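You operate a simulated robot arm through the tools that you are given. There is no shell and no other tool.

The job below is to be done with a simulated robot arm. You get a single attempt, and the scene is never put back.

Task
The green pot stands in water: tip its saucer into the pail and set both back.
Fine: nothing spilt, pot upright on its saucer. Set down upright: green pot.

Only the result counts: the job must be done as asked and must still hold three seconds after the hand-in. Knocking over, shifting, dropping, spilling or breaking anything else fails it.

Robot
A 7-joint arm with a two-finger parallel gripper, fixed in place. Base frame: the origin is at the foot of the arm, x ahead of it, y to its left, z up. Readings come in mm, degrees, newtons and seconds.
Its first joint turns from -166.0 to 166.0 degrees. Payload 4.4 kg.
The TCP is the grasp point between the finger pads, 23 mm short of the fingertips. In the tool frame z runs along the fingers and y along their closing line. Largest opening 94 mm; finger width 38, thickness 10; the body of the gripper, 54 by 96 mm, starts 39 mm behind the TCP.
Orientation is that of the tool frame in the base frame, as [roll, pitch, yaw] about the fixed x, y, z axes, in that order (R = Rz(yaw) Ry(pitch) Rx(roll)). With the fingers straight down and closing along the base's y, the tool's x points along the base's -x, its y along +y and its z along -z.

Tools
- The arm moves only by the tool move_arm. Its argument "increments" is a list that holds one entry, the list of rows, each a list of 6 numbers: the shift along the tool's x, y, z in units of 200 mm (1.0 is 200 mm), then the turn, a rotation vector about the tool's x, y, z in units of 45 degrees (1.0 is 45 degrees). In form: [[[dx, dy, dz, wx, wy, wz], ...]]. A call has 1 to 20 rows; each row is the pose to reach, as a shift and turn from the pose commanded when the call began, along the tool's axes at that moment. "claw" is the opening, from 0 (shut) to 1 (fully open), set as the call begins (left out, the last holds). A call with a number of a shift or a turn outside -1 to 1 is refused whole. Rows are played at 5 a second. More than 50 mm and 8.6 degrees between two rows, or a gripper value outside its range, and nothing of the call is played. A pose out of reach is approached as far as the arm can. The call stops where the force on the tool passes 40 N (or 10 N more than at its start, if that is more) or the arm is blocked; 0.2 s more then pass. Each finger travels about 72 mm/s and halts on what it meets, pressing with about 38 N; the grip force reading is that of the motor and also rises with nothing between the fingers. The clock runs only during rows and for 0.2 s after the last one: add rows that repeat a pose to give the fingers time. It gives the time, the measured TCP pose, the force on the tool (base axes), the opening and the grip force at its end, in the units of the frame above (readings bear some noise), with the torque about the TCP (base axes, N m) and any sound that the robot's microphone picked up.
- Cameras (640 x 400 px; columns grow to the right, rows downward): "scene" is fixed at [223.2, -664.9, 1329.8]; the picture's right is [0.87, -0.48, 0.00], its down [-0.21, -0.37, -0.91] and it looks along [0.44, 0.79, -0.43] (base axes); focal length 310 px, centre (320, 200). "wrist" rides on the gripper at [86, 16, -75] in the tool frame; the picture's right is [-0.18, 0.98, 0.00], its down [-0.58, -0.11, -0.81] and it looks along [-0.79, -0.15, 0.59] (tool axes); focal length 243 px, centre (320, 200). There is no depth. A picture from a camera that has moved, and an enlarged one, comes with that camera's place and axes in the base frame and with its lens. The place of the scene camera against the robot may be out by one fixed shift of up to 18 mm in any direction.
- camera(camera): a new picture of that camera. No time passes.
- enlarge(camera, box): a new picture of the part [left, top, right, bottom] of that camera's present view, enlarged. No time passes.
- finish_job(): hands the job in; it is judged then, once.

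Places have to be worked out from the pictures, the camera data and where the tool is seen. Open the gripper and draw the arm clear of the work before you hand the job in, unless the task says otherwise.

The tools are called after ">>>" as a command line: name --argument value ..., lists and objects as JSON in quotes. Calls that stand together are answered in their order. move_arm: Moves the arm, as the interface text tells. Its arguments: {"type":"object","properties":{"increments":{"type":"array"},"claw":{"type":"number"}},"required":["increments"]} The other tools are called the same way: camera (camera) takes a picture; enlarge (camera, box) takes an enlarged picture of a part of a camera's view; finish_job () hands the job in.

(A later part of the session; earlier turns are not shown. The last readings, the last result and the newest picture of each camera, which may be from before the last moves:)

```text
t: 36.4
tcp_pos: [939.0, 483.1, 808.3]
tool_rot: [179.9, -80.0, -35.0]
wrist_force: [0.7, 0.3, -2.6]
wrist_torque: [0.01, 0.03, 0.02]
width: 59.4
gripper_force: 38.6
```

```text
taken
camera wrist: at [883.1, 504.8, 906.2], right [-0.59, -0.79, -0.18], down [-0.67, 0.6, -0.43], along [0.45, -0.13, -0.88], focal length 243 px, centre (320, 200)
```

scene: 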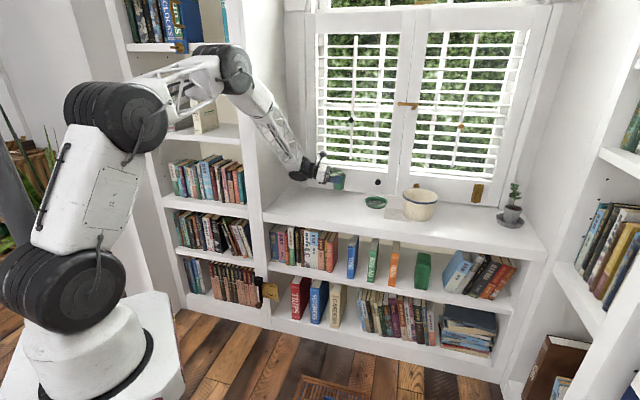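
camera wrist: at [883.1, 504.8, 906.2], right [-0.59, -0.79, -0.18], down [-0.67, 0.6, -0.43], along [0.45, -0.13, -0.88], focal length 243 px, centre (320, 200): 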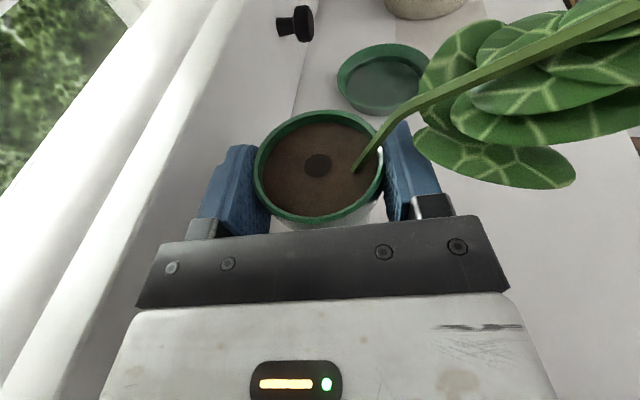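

The pot is steady in the grip. I lower it about 30 mm and then look before touching down.

>>> move_arm --increments '[[[-0.03, 0, 0.005, 0, 0, 0], [-0.065, 0, 0.0115, 0, 0, 0], [-0.1, 0, 0.0176, 0, 0, 0], [-0.13, 0, 0.0229, 0, 0, 0], [-0.148, 0, 0.026, 0, 0, 0]]]'

>>> enlarge --camera "scene" --box '[290, 150, 400, 220]'

```text
t: 37.6
tcp_pos: [937.7, 483.9, 778.8]
tool_rot: [180.0, -80.0, -35.1]
wrist_force: [0.0, 0.3, -3.3]
wrist_torque: [0.03, 0.03, 0.01]
width: 59.7
gripper_force: 38.2
```

```text
5.71 times, centred on (345, 185) of scene
camera zoom: at [223.2, -664.9, 1329.8], right [0.87, -0.48, 0.0], down [-0.21, -0.37, -0.91], along [0.44, 0.79, -0.43], focal length 1774 px, centre (177, 286)
```

zoom: 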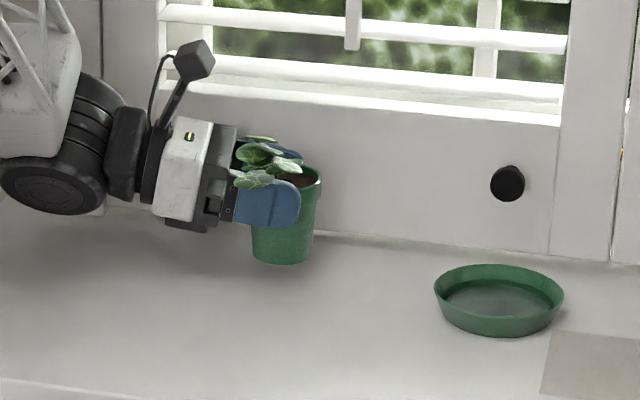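

Still about 10 mm above the shelf. I lower in 1.5 mm steps, watching the vertical force.

>>> move_arm --increments '[[[-0.0075, 0, 0.0013, 0, 0, 0], [-0.015, 0, 0.0026, 0, 0, 0], [-0.0225, 0, 0.004, 0, 0, 0], [-0.03, 0, 0.0053, 0, 0, 0]]]'

>>> move_arm --increments '[[[-0.005, 0, 0.0009, 0, 0, 0], [-0.01, 0, 0.0018, 0, 0, 0]]]'

```text
t: 38.6
tcp_pos: [938.5, 485.2, 772.4]
tool_rot: [179.9, -79.9, -35.1]
wrist_force: [0.1, -0.2, -3.7]
wrist_torque: [0.03, 0.01, 0.01]
width: 59.4
gripper_force: 37.8
```

```text
t: 39.2
tcp_pos: [939.0, 484.4, 768.9]
tool_rot: [180.0, -79.9, -34.9]
wrist_force: [-0.1, -0.8, -3.0]
wrist_torque: [0.01, 0.01, -0.01]
width: 59.6
gripper_force: 37.8
```

No contact yet; I continue in 1 mm steps.

>>> move_arm --increments '[[[-0.005, 0, 0.0009, 0, 0, 0], [-0.01, 0, 0.0018, 0, 0, 0]]]'

>>> move_arm --increments '[[[-0.005, 0, 0.0009, 0, 0, 0], [-0.01, 0, 0.0018, 0, 0, 0]]]'

>>> enlarge --camera "scene" --box '[320, 160, 360, 205]'

```text
t: 39.8
tcp_pos: [937.7, 484.9, 767.0]
tool_rot: [179.9, -79.9, -35.1]
wrist_force: [0.0, 0.3, -2.6]
wrist_torque: [0.0, 0.03, -0.03]
width: 59.4
gripper_force: 37.5
```

```text
t: 40.4
tcp_pos: [939.2, 484.8, 765.5]
tool_rot: [179.8, -79.9, -34.9]
wrist_force: [-0.1, -0.1, -2.5]
wrist_torque: [-0.03, 0.04, -0.02]
width: 59.6
gripper_force: 38.4
```

```text
8.89 times, centred on (340, 182) of scene
camera zoom: at [223.2, -664.9, 1329.8], right [0.87, -0.48, 0.0], down [-0.21, -0.37, -0.91], along [0.44, 0.79, -0.43], focal length 2759 px, centre (142, 356)
```

zoom: 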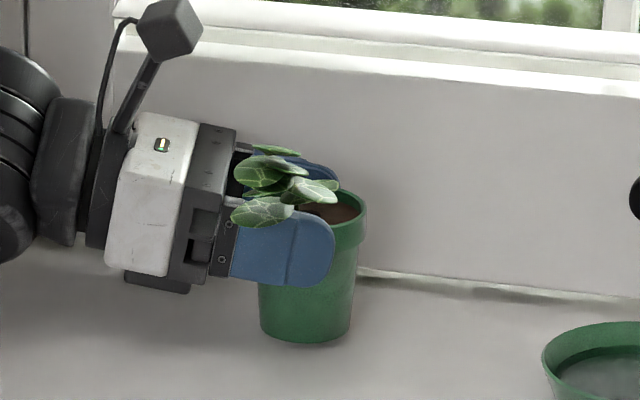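

Close to the shelf; I continue in small steps until the vertical force changes.

>>> move_arm --increments '[[[-0.005, 0, 0.0009, 0, 0, 0], [-0.01, 0, 0.0018, 0, 0, 0]]]'

>>> move_arm --increments '[[[-0.005, 0, 0.0009, 0, 0, 0], [-0.01, 0, 0.0018, 0, 0, 0]]]'

```text
t: 41.0
tcp_pos: [938.5, 485.9, 763.4]
tool_rot: [180.0, -79.8, -35.0]
wrist_force: [0.1, 0.0, -3.3]
wrist_torque: [0.01, 0.05, -0.01]
width: 59.5
gripper_force: 37.9
```

```text
t: 41.6
tcp_pos: [937.9, 484.5, 761.0]
tool_rot: [179.8, -79.9, -35.0]
wrist_force: [0.1, -0.6, -2.4]
wrist_torque: [0.03, 0.01, 0.02]
width: 59.4
gripper_force: 38.2
```

Still no contact at z=761; I keep stepping down.

>>> move_arm --increments '[[[-0.005, 0, 0.0009, 0, 0, 0], [-0.01, 0, 0.0018, 0, 0, 0]]]'

>>> move_arm --increments '[[[-0.005, 0, 0.0009, 0, 0, 0], [-0.01, 0, 0.0018, 0, 0, 0]]]'

>>> enlarge --camera "scene" --box '[320, 160, 360, 205]'

>>> camera --camera "wrist"

```text
t: 42.2
tcp_pos: [939.1, 484.6, 759.5]
tool_rot: [179.9, -79.9, -35.0]
wrist_force: [1.5, -0.4, -3.5]
wrist_torque: [0.03, 0.0, 0.05]
width: 59.4
gripper_force: 37.6
```

```text
t: 42.8
tcp_pos: [939.1, 485.3, 759.5]
tool_rot: [-179.7, -80.0, -35.4]
wrist_force: [-1.2, -4.9, 10.0]
wrist_torque: [-0.54, 0.18, -0.03]
width: 59.6
gripper_force: 37.6
```

```text
8.89 times, centred on (340, 182) of scene
camera zoom: at [223.2, -664.9, 1329.8], right [0.87, -0.48, 0.0], down [-0.21, -0.37, -0.91], along [0.44, 0.79, -0.43], focal length 2759 px, centre (142, 356)
```

zoom: 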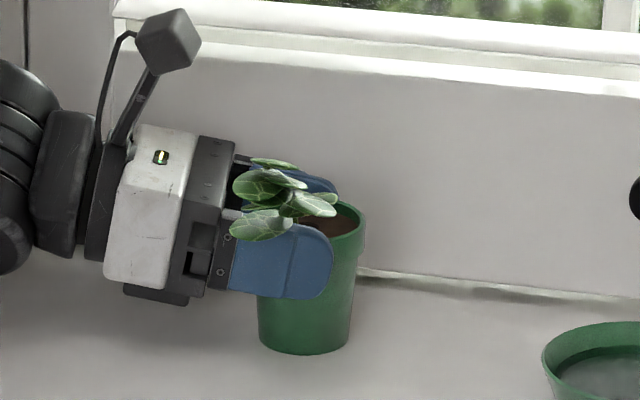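

```text
taken
camera wrist: at [881.7, 505.5, 856.6], right [-0.59, -0.79, -0.18], down [-0.67, 0.6, -0.43], along [0.45, -0.13, -0.88], focal length 243 px, centre (320, 200)
```

wrist: 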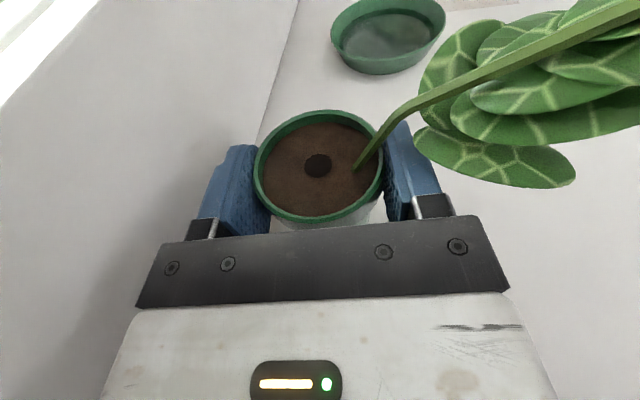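

The pot touched down: the vertical force went from -3 to +10 N at z≈759.5. I press about 1 mm more so it seats flat before releasing.

>>> move_arm --increments '[[[-0.0025, 0, 0.0004, 0, 0, 0], [-0.005, 0, 0.0009, 0, 0, 0]]]'

>>> enlarge --camera "scene" --box '[320, 160, 360, 205]'

```text
t: 43.4
tcp_pos: [938.9, 484.3, 758.7]
tool_rot: [-179.5, -80.0, -35.5]
wrist_force: [-0.2, 2.6, 16.5]
wrist_torque: [-0.21, 0.18, -0.07]
width: 59.5
gripper_force: 38.0
```

```text
8.89 times, centred on (340, 182) of scene
camera zoom: at [223.2, -664.9, 1329.8], right [0.87, -0.48, 0.0], down [-0.21, -0.37, -0.91], along [0.44, 0.79, -0.43], focal length 2759 px, centre (142, 356)
```

zoom: 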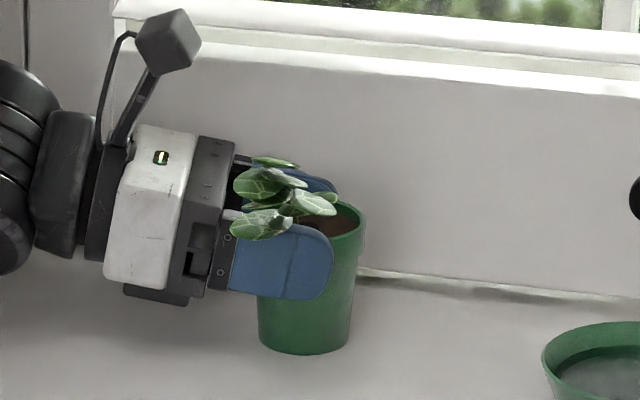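

The contact is more centred now. I release by opening to about 75 mm.

>>> move_arm --increments '[[[0, 0, 0, 0, 0, 0], [0, 0, 0, 0, 0, 0], [0, 0, 0, 0, 0, 0], [0, 0, 0, 0, 0, 0]]]' --claw 0.8

>>> camera --camera "wrist"

>>> enlarge --camera "scene" --box '[320, 160, 360, 205]'

```text
t: 44.4
tcp_pos: [939.1, 483.8, 757.3]
tool_rot: [180.0, -79.8, -35.1]
wrist_force: [-0.4, -0.3, 0.5]
wrist_torque: [0.01, 0.0, -0.01]
width: 75.5
gripper_force: 0.1
```

```text
taken
camera wrist: at [881.7, 505.2, 854.9], right [-0.59, -0.79, -0.18], down [-0.67, 0.6, -0.43], along [0.45, -0.13, -0.88], focal length 243 px, centre (320, 200)
```

wrist: 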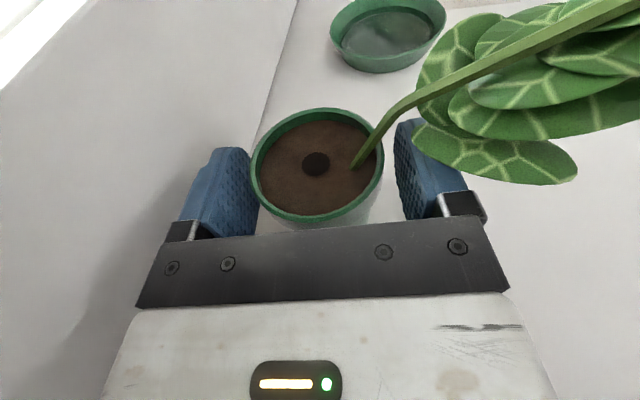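

```text
8.89 times, centred on (340, 182) of scene
camera zoom: at [223.2, -664.9, 1329.8], right [0.87, -0.48, 0.0], down [-0.21, -0.37, -0.91], along [0.44, 0.79, -0.43], focal length 2759 px, centre (142, 356)
```

zoom: 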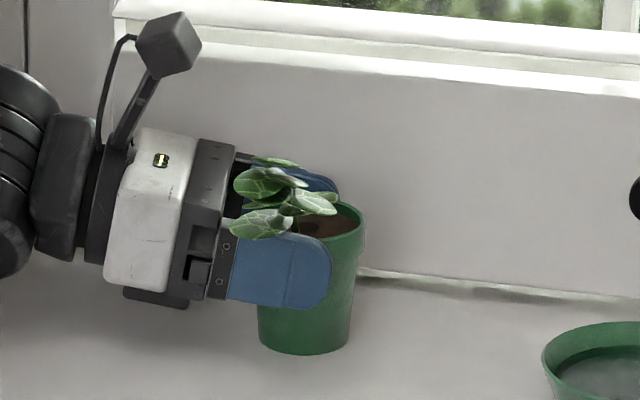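

The pot stands upright by itself at about (944, 482). There isn't room to retreat straight back because of the bookcase panel, so I withdraw along an arc, keeping the pot centred between the fingers while turning toward azimuth 0.

>>> move_arm --increments '[[[-0.0378, 0.0028, -0.0415, 0.0438, 0, -0.0077], [-0.076, 0.0135, -0.085, 0.1313, 0, -0.0232], [-0.084, 0.034, -0.1315, 0.2408, 0, -0.0425]]]'

>>> camera --camera "wrist"

>>> enlarge --camera "scene" --box '[240, 140, 400, 240]'

```text
t: 45.2
tcp_pos: [911.2, 496.0, 744.2]
tool_rot: [-179.9, -79.9, -24.0]
wrist_force: [0.9, -0.6, -0.6]
wrist_torque: [0.02, -0.02, -0.01]
width: 75.3
gripper_force: 0.1
```

```text
taken
camera wrist: at [851.5, 505.6, 841.3], right [-0.43, -0.88, -0.18], down [-0.77, 0.46, -0.43], along [0.47, -0.04, -0.88], focal length 243 px, centre (320, 200)
```

wrist: 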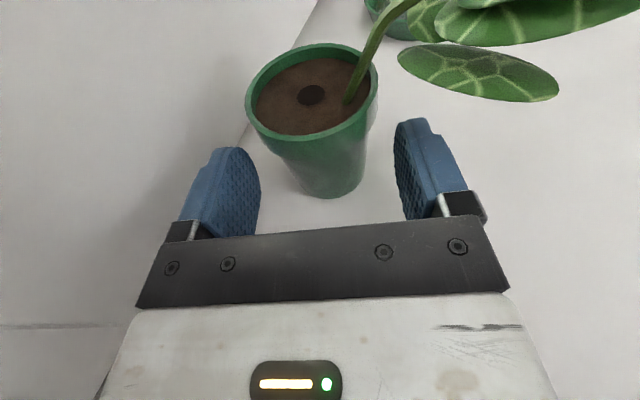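

```text
4.00 times, centred on (320, 190) of scene
camera zoom: at [223.2, -664.9, 1329.8], right [0.87, -0.48, 0.0], down [-0.21, -0.37, -0.91], along [0.44, 0.79, -0.43], focal length 1242 px, centre (320, 240)
```

zoom: 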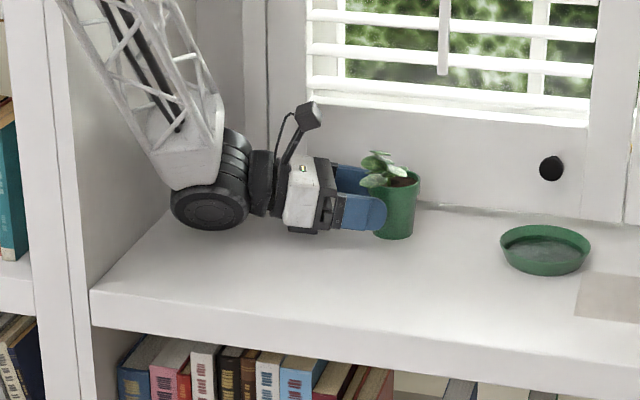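

Clear so far. I continue the arc until the fingers are free of the pot.

>>> move_arm --increments '[[[-0.0085, 0.027, -0.0475, 0.1532, 0, -0.027], [-0.016, 0.0665, -0.0905, 0.3064, 0, -0.0541], [-0.0225, 0.1165, -0.1265, 0.4597, 0, -0.0812], [-0.037, 0.173, -0.21, 0.5253, 0, -0.0928]]]'

>>> camera --camera "wrist"

>>> enlarge --camera "scene" --box '[240, 140, 400, 240]'

```text
t: 46.2
tcp_pos: [856.9, 479.7, 743.7]
tool_rot: [179.9, -79.8, 0.0]
wrist_force: [0.7, 0.1, 0.2]
wrist_torque: [0.01, -0.02, 0.01]
width: 75.3
gripper_force: 0.1
```

```text
taken
camera wrist: at [799.1, 465.2, 840.8], right [-0.03, -0.98, -0.18], down [-0.9, 0.11, -0.43], along [0.44, 0.15, -0.88], focal length 243 px, centre (320, 200)
```

wrist: 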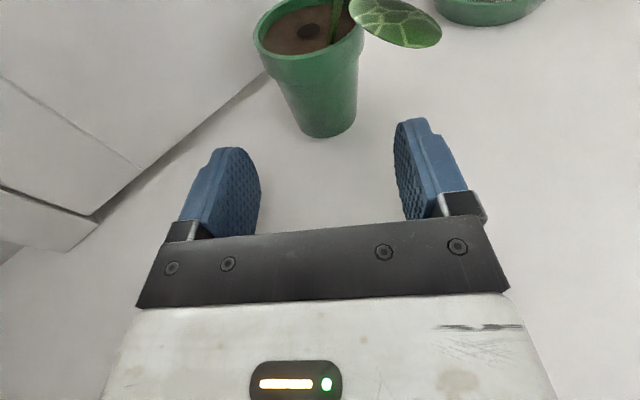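

```text
4.00 times, centred on (320, 190) of scene
camera zoom: at [223.2, -664.9, 1329.8], right [0.87, -0.48, 0.0], down [-0.21, -0.37, -0.91], along [0.44, 0.79, -0.43], focal length 1242 px, centre (320, 240)
```

zoom: 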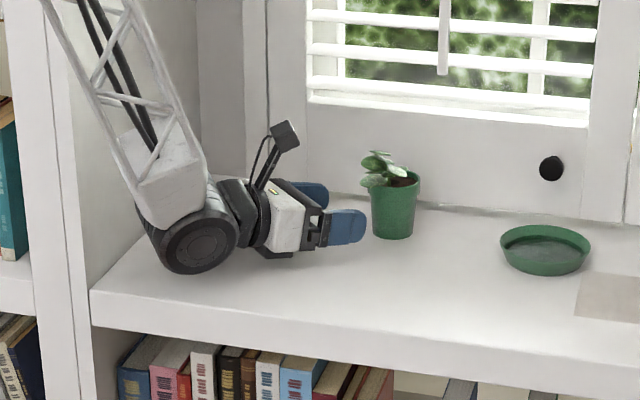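

The gripper is clear of the pot, which stands upright. I move diagonally toward the room, below the leaves, then rise while bringing the tool back toward vertical.

>>> move_arm --increments '[[[-0.0145, 0.1375, -0.0825, 0, 0, 0], [-0.029, 0.275, -0.165, 0, 0, 0], [-0.0435, 0.4125, -0.2475, 0, 0, 0], [-0.058, 0.55, -0.33, 0, 0, 0]]]'

>>> move_arm --increments '[[[0.123, 0, -0.022, 0, -0.1667, 0], [0.246, 0, -0.043, 0, -0.333, 0], [0.369, 0, -0.065, 0, -0.5, 0], [0.493, 0, -0.087, 0, -0.667, 0], [0.616, 0, -0.108, 0, -0.833, 0], [0.739, 0, -0.13, 0, -1.0, 0]]]'

>>> camera --camera "scene"

>>> camera --camera "wrist"

```text
t: 47.2
tcp_pos: [790.1, 370.5, 743.8]
tool_rot: [-179.9, -80.0, 0.0]
wrist_force: [0.3, -0.2, -0.3]
wrist_torque: [0.0, 0.0, 0.02]
width: 75.2
gripper_force: 0.1
```

```text
t: 48.6
tcp_pos: [792.4, 369.9, 896.1]
tool_rot: [-180.0, -34.9, 0.0]
wrist_force: [0.2, -0.7, -0.4]
wrist_torque: [-0.02, 0.01, 0.02]
width: 75.2
gripper_force: 0.1
```

```text
taken
```

scene: 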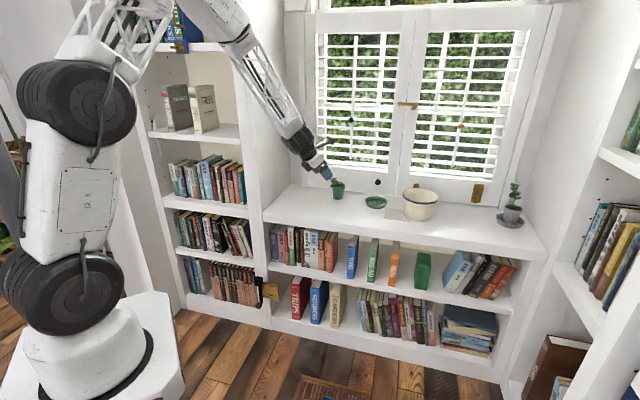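

```text
taken
camera wrist: at [821.0, 354.6, 1005.2], right [-0.15, -0.98, -0.11], down [-0.94, 0.11, 0.33], along [-0.31, 0.15, -0.94], focal length 243 px, centre (320, 200)
```

wrist: 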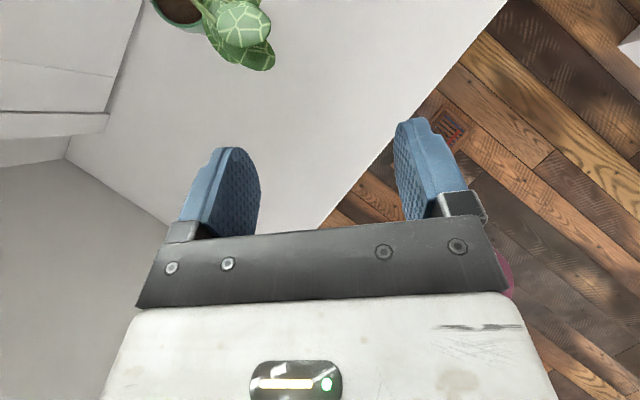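

I bring the tool vertical while moving away from the plant, then turn it so its x axis points to azimuth -65°.

>>> move_arm --increments '[[[0.078, 0.1, -0.011, 0, -0.156, 0], [0.156, 0.2, -0.022, 0, -0.311, 0], [0.234, 0.3, -0.033, 0, -0.467, 0], [0.312, 0.4, -0.044, 0, -0.622, 0], [0.39, 0.5, -0.055, 0, -0.778, 0]]]'

>>> move_arm --increments '[[[0, 0, 0, 0, 0, 0.18], [0, 0, 0, 0, 0, 0.36], [0, 0, 0, 0, 0, 0.54], [0, 0, 0, 0, 0, 0.72], [0, 0, 0, 0, 0, 0.9], [0, 0, 0, 0, 0, 1.0]]]'

>>> move_arm --increments '[[[0, 0, 0, 0, 0, 0.15], [0, 0, 0, 0, 0, 0.3], [0, 0, 0, 0, 0, 0.444]]]'

```text
t: 49.8
tcp_pos: [849.4, 270.7, 949.9]
tool_rot: [-179.9, 0.0, 0.0]
wrist_force: [-0.4, 0.5, -0.2]
wrist_torque: [0.03, -0.02, -0.01]
width: 75.3
gripper_force: 0.0
```

```text
t: 51.2
tcp_pos: [849.2, 270.9, 949.3]
tool_rot: [180.0, 0.0, -45.2]
wrist_force: [-0.1, -0.5, 0.1]
wrist_torque: [-0.02, 0.03, -0.02]
width: 75.0
gripper_force: 0.0
```

```text
t: 52.0
tcp_pos: [849.3, 270.5, 950.0]
tool_rot: [180.0, 0.0, -65.1]
wrist_force: [0.6, 0.0, 0.5]
wrist_torque: [0.0, 0.02, 0.0]
width: 75.1
gripper_force: 0.1
```

Now I tilt 30° toward azimuth 25° and descend toward the saucer's near rim, staying about 115 mm above it, to check reach and look at the saucer.

>>> move_arm --increments '[[[0.03, -0.109, 0.12, 0.133, 0, 0], [0.06, -0.217, 0.24, 0.267, 0, 0], [0.09, -0.326, 0.36, 0.4, 0, 0], [0.12, -0.434, 0.48, 0.533, 0, 0], [0.15, -0.543, 0.6, 0.667, 0, 0]]]' --claw 0.3

>>> camera --camera "wrist"

>>> camera --camera "scene"

```text
t: 53.2
tcp_pos: [960.9, 289.4, 828.8]
tool_rot: [-149.9, 0.0, -65.1]
wrist_force: [0.7, -0.7, 0.7]
wrist_torque: [0.0, 0.0, 0.03]
width: 28.0
gripper_force: 0.1
```

```text
taken
camera wrist: at [951.5, 190.1, 884.9], right [-0.85, -0.19, -0.49], down [-0.53, 0.4, 0.75], along [0.05, 0.9, -0.44], focal length 243 px, centre (320, 200)
```

wrist: 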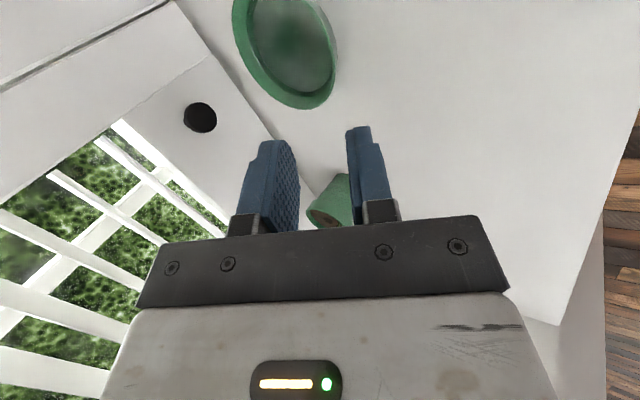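

```text
taken
```

scene: 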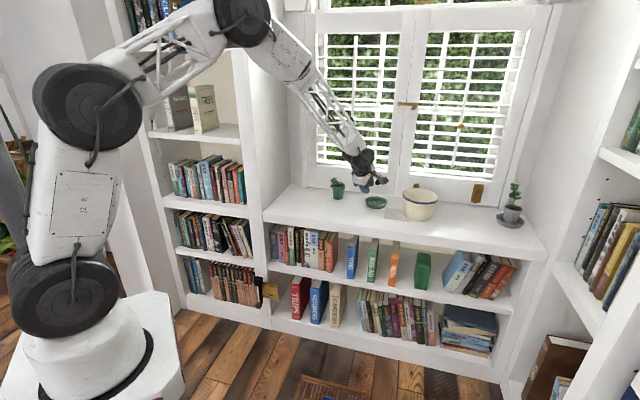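

The pose is reachable. I enlarge the saucer from both cameras to measure its rim and wall slope.

>>> enlarge --camera "scene" --box '[361, 190, 391, 212]'

>>> enlarge --camera "wrist" --box '[210, 0, 370, 110]'

>>> enlarge --camera "scene" --box '[330, 135, 450, 220]'

```text
16.00 times, centred on (376, 201) of scene
camera zoom: at [223.2, -664.9, 1329.8], right [0.87, -0.48, 0.0], down [-0.21, -0.37, -0.91], along [0.44, 0.79, -0.43], focal length 4966 px, centre (-576, 184)
```

zoom: 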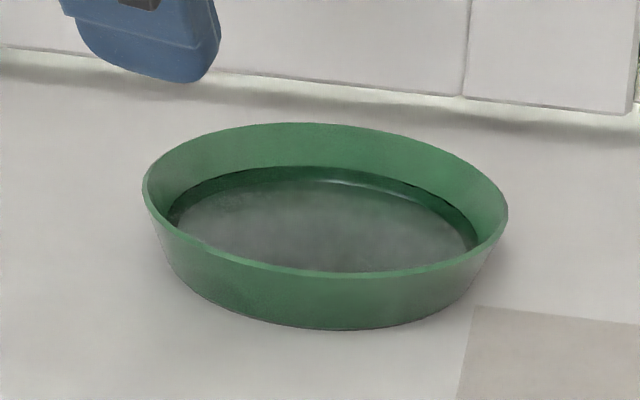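

```text
3.64 times, centred on (290, 55) of wrist
camera zoom: at [951.5, 190.1, 884.9], right [-0.85, -0.19, -0.49], down [-0.53, 0.4, 0.75], along [0.05, 0.9, -0.44], focal length 882 px, centre (429, 727)
```

zoom: 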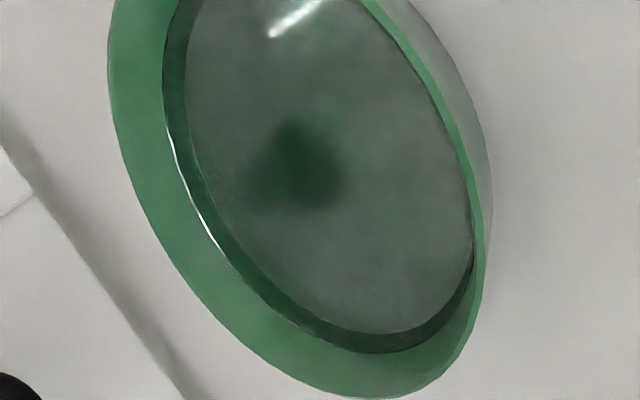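

```text
4.71 times, centred on (390, 178) of scene
camera zoom: at [223.2, -664.9, 1329.8], right [0.87, -0.48, 0.0], down [-0.21, -0.37, -0.91], along [0.44, 0.79, -0.43], focal length 1461 px, centre (-9, 306)
```

zoom: 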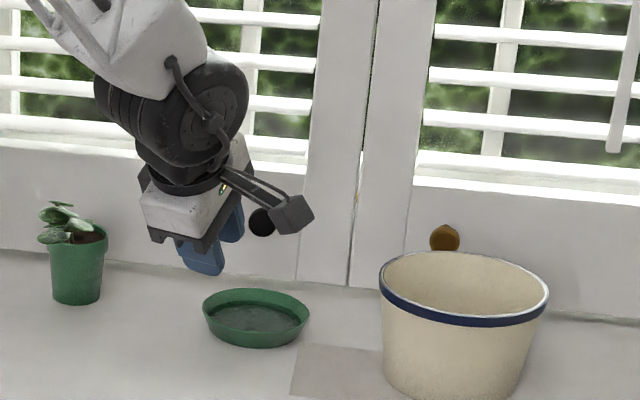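

From the picture the saucer wall leans about 20°, the height is about 21 mm, and the water sits about 10 mm below the rim. The pail centre is about (1152, 167), rim z≈787, diameter about 150. Before taking the full saucer I rehearse the pour pose empty: tilt to 20° and move above the pail.

>>> move_arm --increments '[[[0.16, -0.06, 0.015, -0.037, 0, 0], [0.32, -0.121, 0.029, -0.074, 0, 0], [0.48, -0.182, 0.044, -0.111, 0, 0], [0.64, -0.242, 0.059, -0.148, 0, 0], [0.8, -0.303, 0.073, -0.185, 0, 0], [0.9585, -0.363, 0.088, -0.222, 0, 0]]]'

>>> camera --camera "wrist"

>>> camera --camera "scene"

```text
t: 54.6
tcp_pos: [1105.7, 145.5, 848.6]
tool_rot: [-160.1, -0.1, -65.0]
wrist_force: [0.4, -0.9, 0.4]
wrist_torque: [0.02, -0.04, 0.04]
width: 28.5
gripper_force: 0.1
```

```text
taken
camera wrist: at [1107.5, 50.2, 911.6], right [-0.92, -0.22, -0.34], down [-0.4, 0.45, 0.8], along [-0.03, 0.86, -0.5], focal length 243 px, centre (320, 200)
```

wrist: 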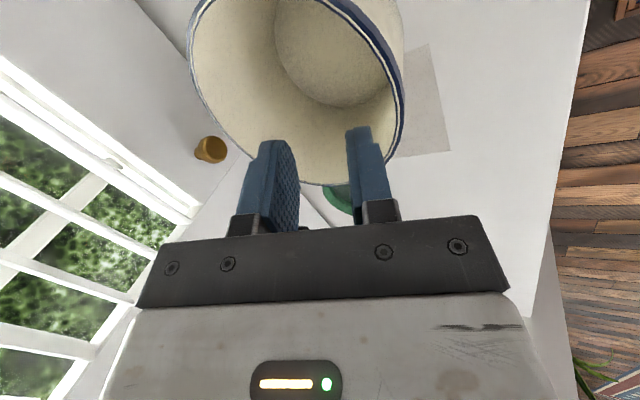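

```text
taken
```

scene: 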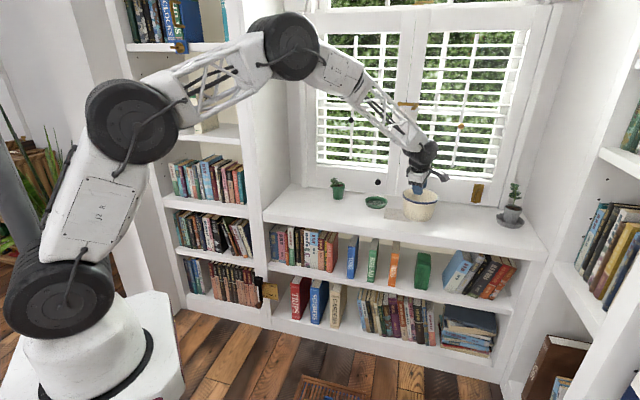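

The pose over the pail is reachable, and I refine the pail centre to about (1145, 169). I rehearse the tipping rotation empty: counter-clockwise about the azimuth-25° horizontal axis.

>>> move_arm --increments '[[[0, 0, 0, 0, 0.157, -0.057], [0, 0, 0, 0, 0.313, -0.114], [0, 0, 0, 0, 0.47, -0.171], [0, 0, 0, 0, 0.627, -0.228], [0, 0, 0, 0, 0.783, -0.285], [0, 0, 0, 0, 0.94, -0.342]]]'

>>> move_arm --increments '[[[0, 0, 0, 0, 0.157, -0.057], [0, 0, 0, 0, 0.313, -0.114], [0, 0, 0, 0, 0.47, -0.171], [0, 0, 0, 0, 0.627, -0.228], [0, 0, 0, 0, 0.783, -0.285], [0, 0, 0, 0, 0.94, -0.342]]]'

>>> camera --camera "scene"

>>> camera --camera "wrist"

```text
t: 56.0
tcp_pos: [1105.7, 145.9, 848.9]
tool_rot: [-159.8, -45.1, -65.1]
wrist_force: [-0.1, 0.0, 0.7]
wrist_torque: [0.0, 0.07, -0.03]
width: 28.3
gripper_force: 0.1
```

```text
t: 57.4
tcp_pos: [1106.1, 145.5, 850.3]
tool_rot: [4.2, -89.8, 130.8]
wrist_force: [-0.3, 0.4, 1.0]
wrist_torque: [0.06, 0.04, 0.02]
width: 28.1
gripper_force: 0.1
```

```text
taken
```

scene: 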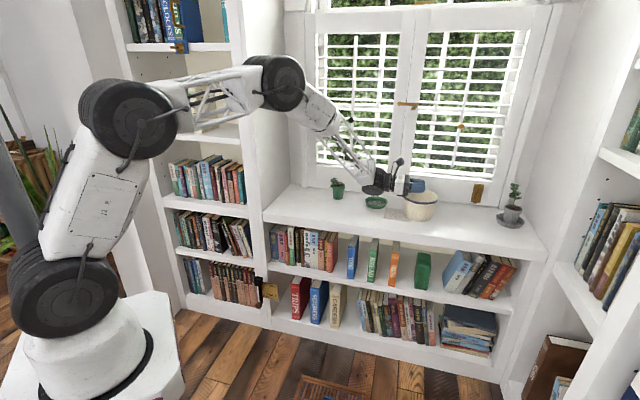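

```text
taken
camera wrist: at [1042.4, 188.6, 935.4], right [-0.69, -0.69, -0.18], down [-0.49, 0.65, -0.58], along [0.52, -0.31, -0.79], focal length 243 px, centre (320, 200)
```

wrist: 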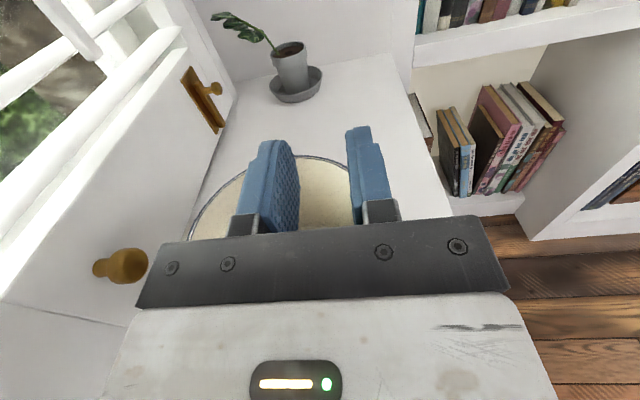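

A 90° tip is reachable. I test another 20°.

>>> move_arm --increments '[[[0, 0, 0, 0, 0.157, -0.057], [0, 0, 0, 0, 0.313, -0.114], [0, 0, 0, 0, 0.418, -0.152]]]'

>>> camera --camera "scene"

```text
t: 58.1
tcp_pos: [1108.3, 146.9, 857.0]
tool_rot: [18.4, -73.6, 116.7]
wrist_force: [-0.4, -0.1, 4.6]
wrist_torque: [0.08, 0.15, 0.03]
width: 28.2
gripper_force: 0.1
stopped in row 3: the force on the tool passed its limit at 46 N (the readings are from after the stop); the commanded pose is now the measured one
```

```text
taken
```

scene: 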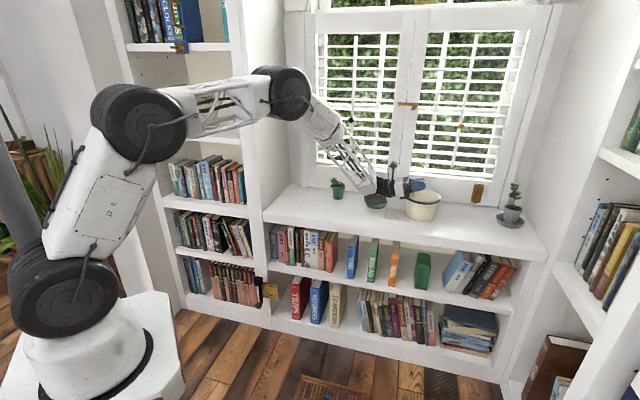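

Contact: something touched during that last tilt. I look closely at what happened.

>>> enlarge --camera "scene" --box '[330, 140, 460, 225]'

>>> camera --camera "wrist"

```text
4.71 times, centred on (395, 182) of scene
camera zoom: at [223.2, -664.9, 1329.8], right [0.87, -0.48, 0.0], down [-0.21, -0.37, -0.91], along [0.44, 0.79, -0.43], focal length 1461 px, centre (-33, 282)
```

zoom: 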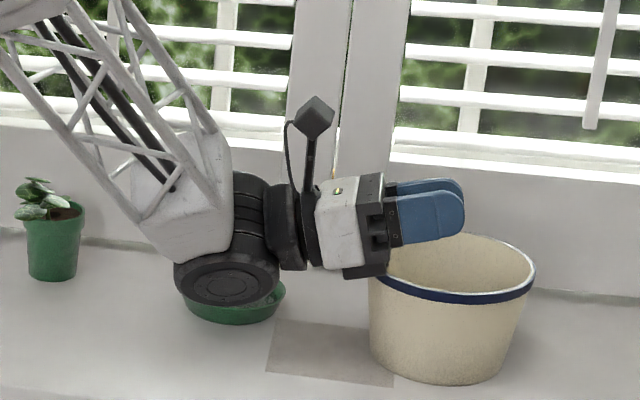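

```text
taken
camera wrist: at [1034.0, 209.3, 920.1], right [-0.68, -0.73, -0.09], down [-0.4, 0.47, -0.78], along [0.61, -0.5, -0.61], focal length 243 px, centre (320, 200)
```

wrist: 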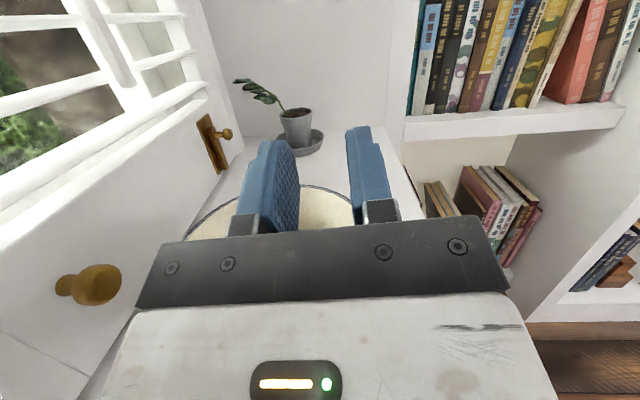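

The gripper's underside pressed on the pail's left rim and seems to have nudged the pail about 10 mm. I lift straight up off it first.

>>> move_arm --increments '[[[0.048, 0.005, 0.014, 0, 0, 0], [0.096, 0.01, 0.028, 0, 0, 0], [0.191, 0.02, 0.055, 0, 0, 0], [0.286, 0.03, 0.082, 0, 0, 0]]]'

>>> enlarge --camera "scene" --box '[330, 140, 460, 225]'

>>> enlarge --camera "scene" --box '[340, 160, 460, 235]'

```text
t: 59.1
tcp_pos: [1108.0, 146.3, 915.6]
tool_rot: [18.6, -73.6, 116.3]
wrist_force: [-1.0, 0.3, -0.4]
wrist_torque: [0.01, 0.0, 0.02]
width: 28.1
gripper_force: 0.0
```

```text
4.71 times, centred on (395, 182) of scene
camera zoom: at [223.2, -664.9, 1329.8], right [0.87, -0.48, 0.0], down [-0.21, -0.37, -0.91], along [0.44, 0.79, -0.43], focal length 1461 px, centre (-33, 282)
```

zoom: 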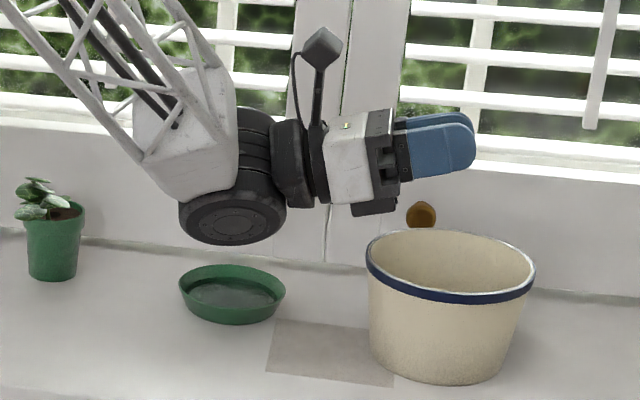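

```text
5.33 times, centred on (400, 198) of scene
camera zoom: at [223.2, -664.9, 1329.8], right [0.87, -0.48, 0.0], down [-0.21, -0.37, -0.91], along [0.44, 0.79, -0.43], focal length 1655 px, centre (-107, 213)
```

zoom: 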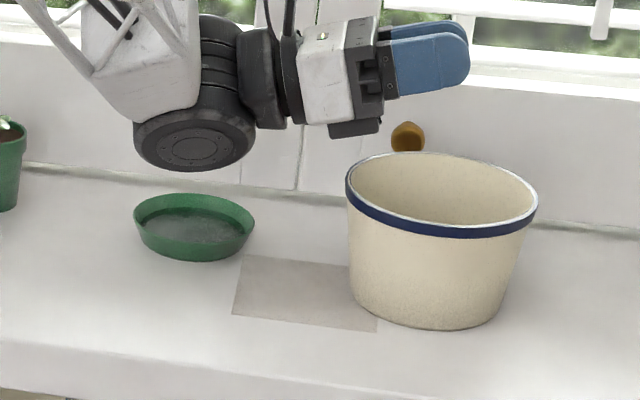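

The pail is upright but moved about 10 mm to the image right, roughly (+8.6, -4.7) mm. I'll restore it by pushing gently from inside while it is empty. First I rotate the tool back toward vertical above the pail.

>>> move_arm --increments '[[[0, 0, 0, 0, -0.157, 0.057], [0, 0, 0, 0, -0.313, 0.114], [0, 0, 0, 0, -0.47, 0.171], [0, 0, 0, 0, -0.627, 0.228], [0, 0, 0, 0, -0.783, 0.285], [0, 0, 0, 0, -0.94, 0.342]]]'

>>> move_arm --increments '[[[0, 0, 0, 0, -0.157, 0.057], [0, 0, 0, 0, -0.313, 0.114], [0, 0, 0, 0, -0.47, 0.171], [0, 0, 0, 0, -0.627, 0.228], [0, 0, 0, 0, -0.783, 0.285], [0, 0, 0, 0, -0.94, 0.342]]]' --claw 0

>>> move_arm --increments '[[[0, 0, 0, 0, -0.157, 0.057], [0, 0, 0, 0, -0.313, 0.114], [0, 0, 0, 0, -0.35, 0.127]]]'

```text
t: 60.5
tcp_pos: [1107.0, 146.6, 914.9]
tool_rot: [-159.0, -61.3, -65.7]
wrist_force: [0.2, -0.3, -0.4]
wrist_torque: [-0.04, -0.03, 0.02]
width: 28.4
gripper_force: 0.1
```

```text
t: 61.9
tcp_pos: [1107.2, 147.0, 916.9]
tool_rot: [-159.6, -16.2, -65.1]
wrist_force: [-0.3, -0.4, -1.0]
wrist_torque: [0.03, -0.02, -0.01]
width: 0.1
gripper_force: 37.6
```

```text
t: 62.7
tcp_pos: [1107.2, 147.7, 916.2]
tool_rot: [-159.7, 0.4, -65.0]
wrist_force: [0.0, -0.1, 0.1]
wrist_torque: [0.02, -0.02, 0.0]
width: 0.0
gripper_force: 37.8
```

I bring the tool vertical with the fingers closed, over the inside of the pail on its left half.

>>> move_arm --increments '[[[-0.02, -0.013, 0.092, -0.111, 0, 0], [-0.039, -0.026, 0.185, -0.222, 0, 0], [-0.059, -0.039, 0.277, -0.333, 0, 0], [-0.0785, -0.052, 0.37, -0.444, 0, 0]]]'

>>> camera --camera "wrist"

>>> enlarge --camera "scene" --box '[340, 140, 470, 235]'

```text
t: 63.7
tcp_pos: [1132.9, 175.7, 851.1]
tool_rot: [-179.6, 0.3, -65.0]
wrist_force: [0.5, 0.1, -0.3]
wrist_torque: [-0.03, 0.01, -0.01]
width: 0.1
gripper_force: 38.2
```

```text
taken
camera wrist: at [1154.7, 91.1, 923.5], right [-0.97, -0.25, -0.01], down [-0.15, 0.57, 0.81], along [-0.2, 0.79, -0.59], focal length 243 px, centre (320, 200)
```

wrist: 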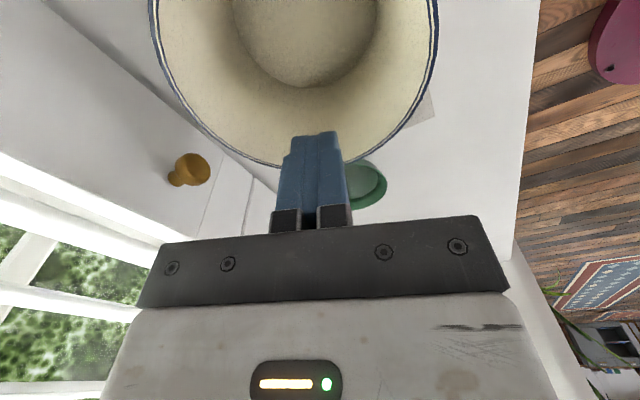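

```text
4.21 times, centred on (405, 188) of scene
camera zoom: at [223.2, -664.9, 1329.8], right [0.87, -0.48, 0.0], down [-0.21, -0.37, -0.91], along [0.44, 0.79, -0.43], focal length 1307 px, centre (-38, 253)
```

zoom: 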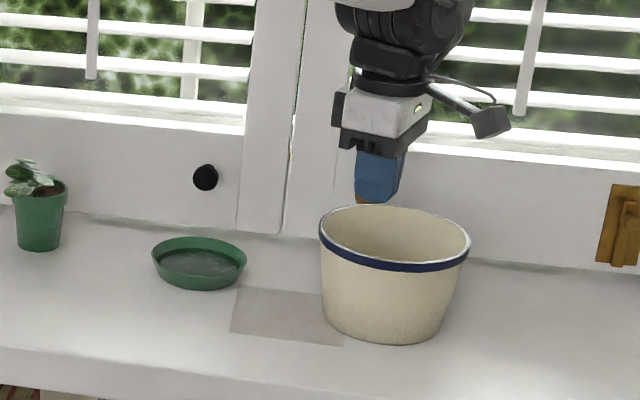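

I re-estimate the pail's shift as about (+7, -7.4) mm. I lower the closed fingers inside the pail, still clear of the wall.

>>> move_arm --increments '[[[0, 0, 0.1, 0, 0, 0], [0, 0, 0.2, 0, 0, 0], [0, 0, 0.3, 0, 0, 0], [0, 0, 0.38, 0, 0, 0], [0, 0, 0.43, 0, 0, 0]]]'

>>> camera --camera "wrist"

>>> enlarge --camera "scene" --box '[340, 160, 460, 235]'

```text
t: 64.9
tcp_pos: [1134.8, 177.7, 765.6]
tool_rot: [-179.5, 0.3, -65.0]
wrist_force: [0.1, -0.1, 0.0]
wrist_torque: [0.0, 0.0, -0.03]
width: 0.0
gripper_force: 37.8
```

```text
taken
camera wrist: at [1156.5, 92.6, 838.2], right [-0.97, -0.25, -0.01], down [-0.15, 0.57, 0.81], along [-0.2, 0.79, -0.59], focal length 243 px, centre (320, 200)
```

wrist: 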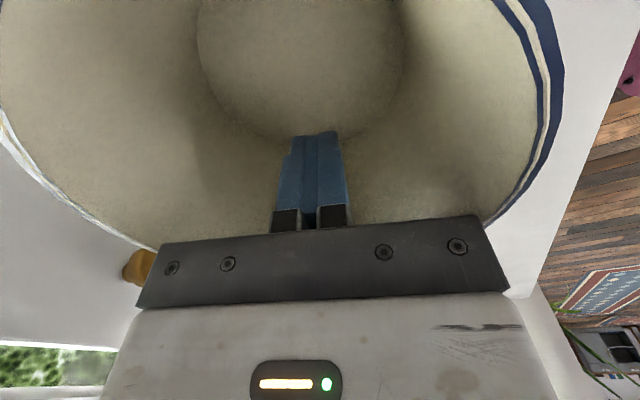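

```text
5.33 times, centred on (400, 198) of scene
camera zoom: at [223.2, -664.9, 1329.8], right [0.87, -0.48, 0.0], down [-0.21, -0.37, -0.91], along [0.44, 0.79, -0.43], focal length 1655 px, centre (-107, 213)
```

zoom: 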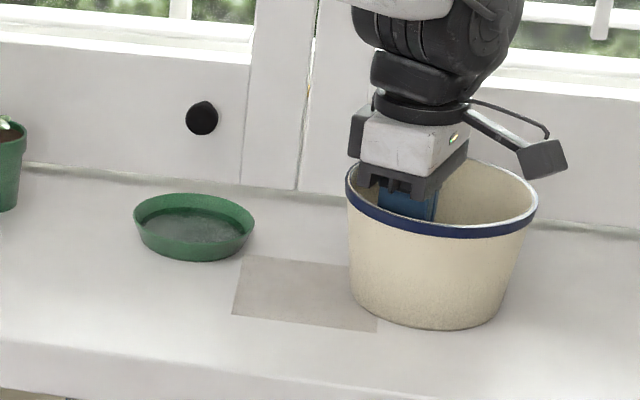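

The fingers are inside with no contact. I move slowly left (azimuth 134°) until the wall is felt.

>>> move_arm --increments '[[[-0.0142, 0.0049, 0, 0, 0, 0], [-0.0284, 0.0098, 0, 0, 0, 0], [-0.0426, 0.0147, 0, 0, 0, 0], [-0.0568, 0.0196, 0, 0, 0, 0], [-0.071, 0.0244, 0, 0, 0, 0]]]'

>>> move_arm --increments '[[[-0.0095, 0.0033, 0, 0, 0, 0], [-0.019, 0.0065, 0, 0, 0, 0]]]'

>>> enlarge --camera "scene" --box '[340, 160, 460, 235]'

```text
t: 66.1
tcp_pos: [1123.6, 187.9, 764.6]
tool_rot: [-179.5, 0.3, -65.0]
wrist_force: [0.6, -1.1, 0.3]
wrist_torque: [0.02, -0.01, -0.04]
width: 0.3
gripper_force: 38.2
```

```text
t: 66.7
tcp_pos: [1119.5, 192.4, 764.5]
tool_rot: [-179.6, 0.2, -65.0]
wrist_force: [0.5, -2.0, 0.4]
wrist_torque: [-0.01, -0.02, -0.02]
width: 0.0
gripper_force: 38.1
```

```text
5.33 times, centred on (400, 198) of scene
camera zoom: at [223.2, -664.9, 1329.8], right [0.87, -0.48, 0.0], down [-0.21, -0.37, -0.91], along [0.44, 0.79, -0.43], focal length 1655 px, centre (-107, 213)
```

zoom: 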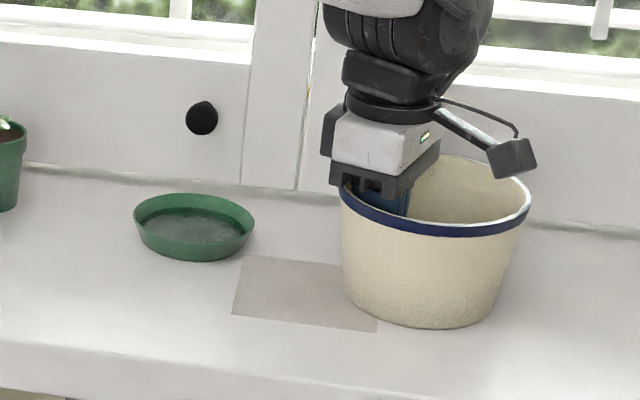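

The pail is sliding back smoothly (2 N); it's about halfway. I push another 5 mm slowly.

>>> move_arm --increments '[[[-0.0071, 0.0025, 0, 0, 0, 0], [-0.0142, 0.0049, 0, 0, 0, 0], [-0.0213, 0.0073, 0, 0, 0, 0], [-0.0237, 0.0082, 0, 0, 0, 0]]]'

>>> enlarge --camera "scene" --box '[340, 160, 460, 235]'

```text
t: 67.7
tcp_pos: [1117.1, 193.7, 764.6]
tool_rot: [-179.6, 0.4, -65.0]
wrist_force: [1.1, -1.5, 1.4]
wrist_torque: [-0.04, -0.01, -0.03]
width: 0.2
gripper_force: 38.1
```

```text
5.33 times, centred on (400, 198) of scene
camera zoom: at [223.2, -664.9, 1329.8], right [0.87, -0.48, 0.0], down [-0.21, -0.37, -0.91], along [0.44, 0.79, -0.43], focal length 1655 px, centre (-107, 213)
```

zoom: 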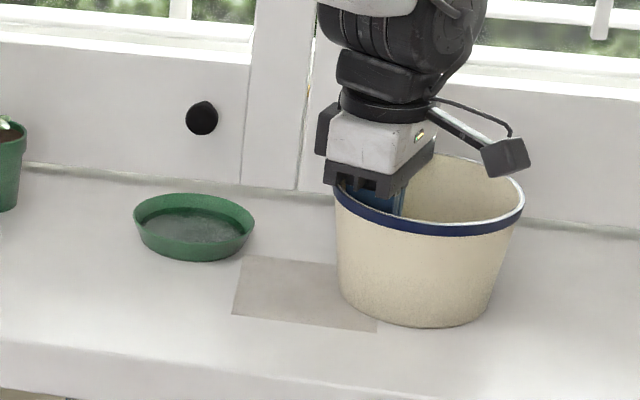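

The pail's edges are now at the original pixel columns (about 334 to 525). I back the fingers off the wall and raise out of the pail.

>>> move_arm --increments '[[[0.0237, -0.0082, 0, 0, 0, 0], [0.0473, -0.0163, 0, 0, 0, 0], [0.095, -0.0326, 0, 0, 0, 0]]]'

>>> move_arm --increments '[[[0, 0, -0.1, 0, 0, 0], [0, 0, -0.25, 0, 0, 0], [0, 0, -0.4, 0, 0, 0], [0, 0, -0.55, 0, 0, 0]]]'

>>> enlarge --camera "scene" --box '[340, 160, 460, 235]'

>>> camera --camera "wrist"

```text
t: 68.5
tcp_pos: [1130.9, 180.1, 763.8]
tool_rot: [-179.5, 0.4, -65.0]
wrist_force: [0.6, 0.7, -0.7]
wrist_torque: [0.02, 0.04, -0.03]
width: 0.0
gripper_force: 37.7
```

```text
t: 69.5
tcp_pos: [1130.4, 179.5, 875.1]
tool_rot: [-179.6, 0.4, -65.0]
wrist_force: [0.1, -1.0, -1.8]
wrist_torque: [-0.02, -0.02, -0.02]
width: 0.1
gripper_force: 38.2
```

```text
5.33 times, centred on (400, 198) of scene
camera zoom: at [223.2, -664.9, 1329.8], right [0.87, -0.48, 0.0], down [-0.21, -0.37, -0.91], along [0.44, 0.79, -0.43], focal length 1655 px, centre (-107, 213)
```

zoom: 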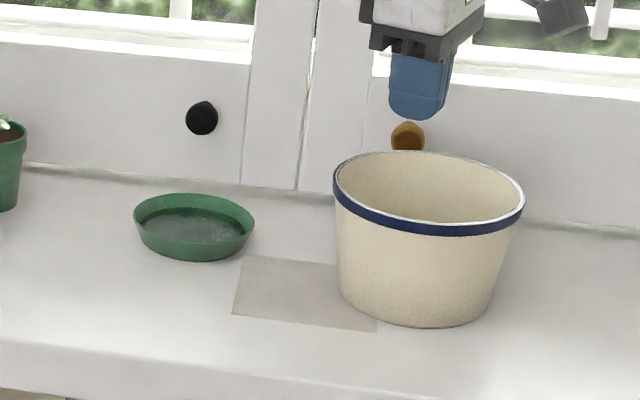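

```text
taken
camera wrist: at [1152.0, 93.8, 947.7], right [-0.97, -0.25, -0.01], down [-0.15, 0.57, 0.81], along [-0.2, 0.79, -0.59], focal length 243 px, centre (320, 200)
```

wrist: 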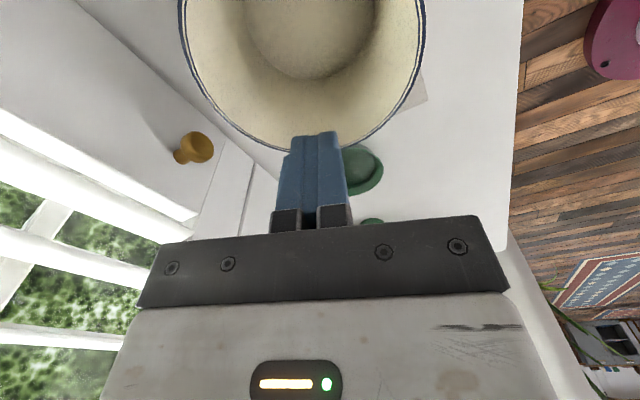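

The pail is back to its original pixel position within about 1 mm. Now I move to above the saucer's near rim with a 20° tilt and the fingers opened about 18 mm.

>>> move_arm --increments '[[[-0.143, 0.067, 0.0, 0.074, 0, 0], [-0.286, 0.133, 0.0, 0.148, 0, 0], [-0.429, 0.2, 0.03, 0.222, 0, 0], [-0.571, 0.267, 0.08, 0.296, 0, 0], [-0.714, 0.333, 0.13, 0.37, 0, 0], [-0.857, 0.4, 0.175, 0.444, 0, 0]]]' --claw 0.19

>>> camera --camera "wrist"

>>> enlarge --camera "scene" --box '[330, 140, 450, 215]'

```text
t: 70.9
tcp_pos: [984.7, 301.1, 841.6]
tool_rot: [-159.4, 0.3, -65.0]
wrist_force: [-0.7, 0.2, 0.2]
wrist_torque: [-0.03, 0.03, -0.04]
width: 17.7
gripper_force: 0.0
```

```text
taken
camera wrist: at [984.0, 205.4, 903.8], right [-0.91, -0.22, -0.34], down [-0.41, 0.45, 0.8], along [-0.02, 0.87, -0.5], focal length 243 px, centre (320, 200)
```

wrist: 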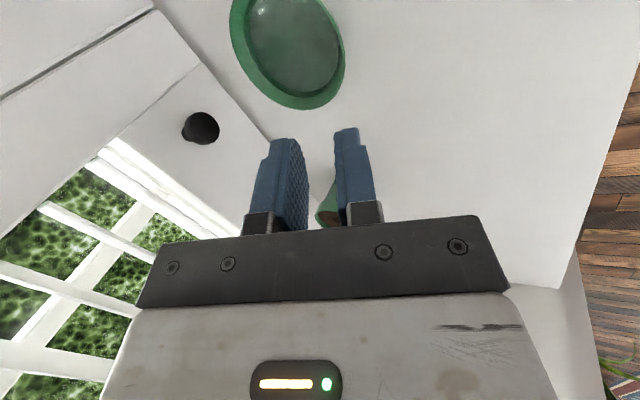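

```text
5.33 times, centred on (390, 178) of scene
camera zoom: at [223.2, -664.9, 1329.8], right [0.87, -0.48, 0.0], down [-0.21, -0.37, -0.91], along [0.44, 0.79, -0.43], focal length 1655 px, centre (-53, 320)
```

zoom: 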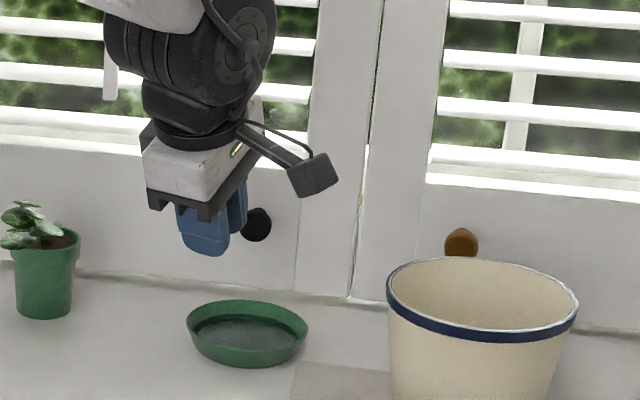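

I check the saucer outline against my predicted circle using an enlarged view.

>>> enlarge --camera "wrist" --box '[210, 0, 370, 120]'

```text
3.33 times, centred on (290, 60) of wrist
camera zoom: at [984.0, 205.4, 903.8], right [-0.91, -0.22, -0.34], down [-0.41, 0.45, 0.8], along [-0.02, 0.87, -0.5], focal length 809 px, centre (420, 667)
```

zoom: 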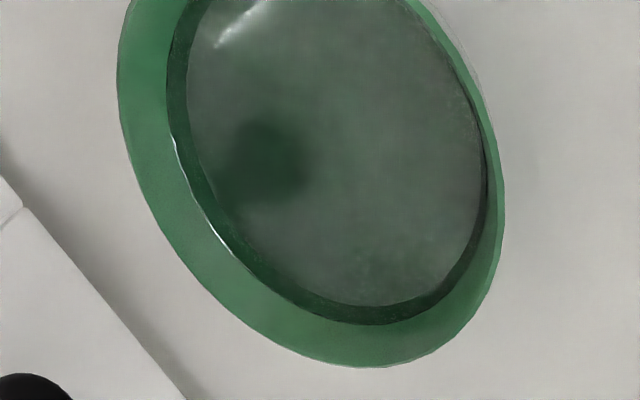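

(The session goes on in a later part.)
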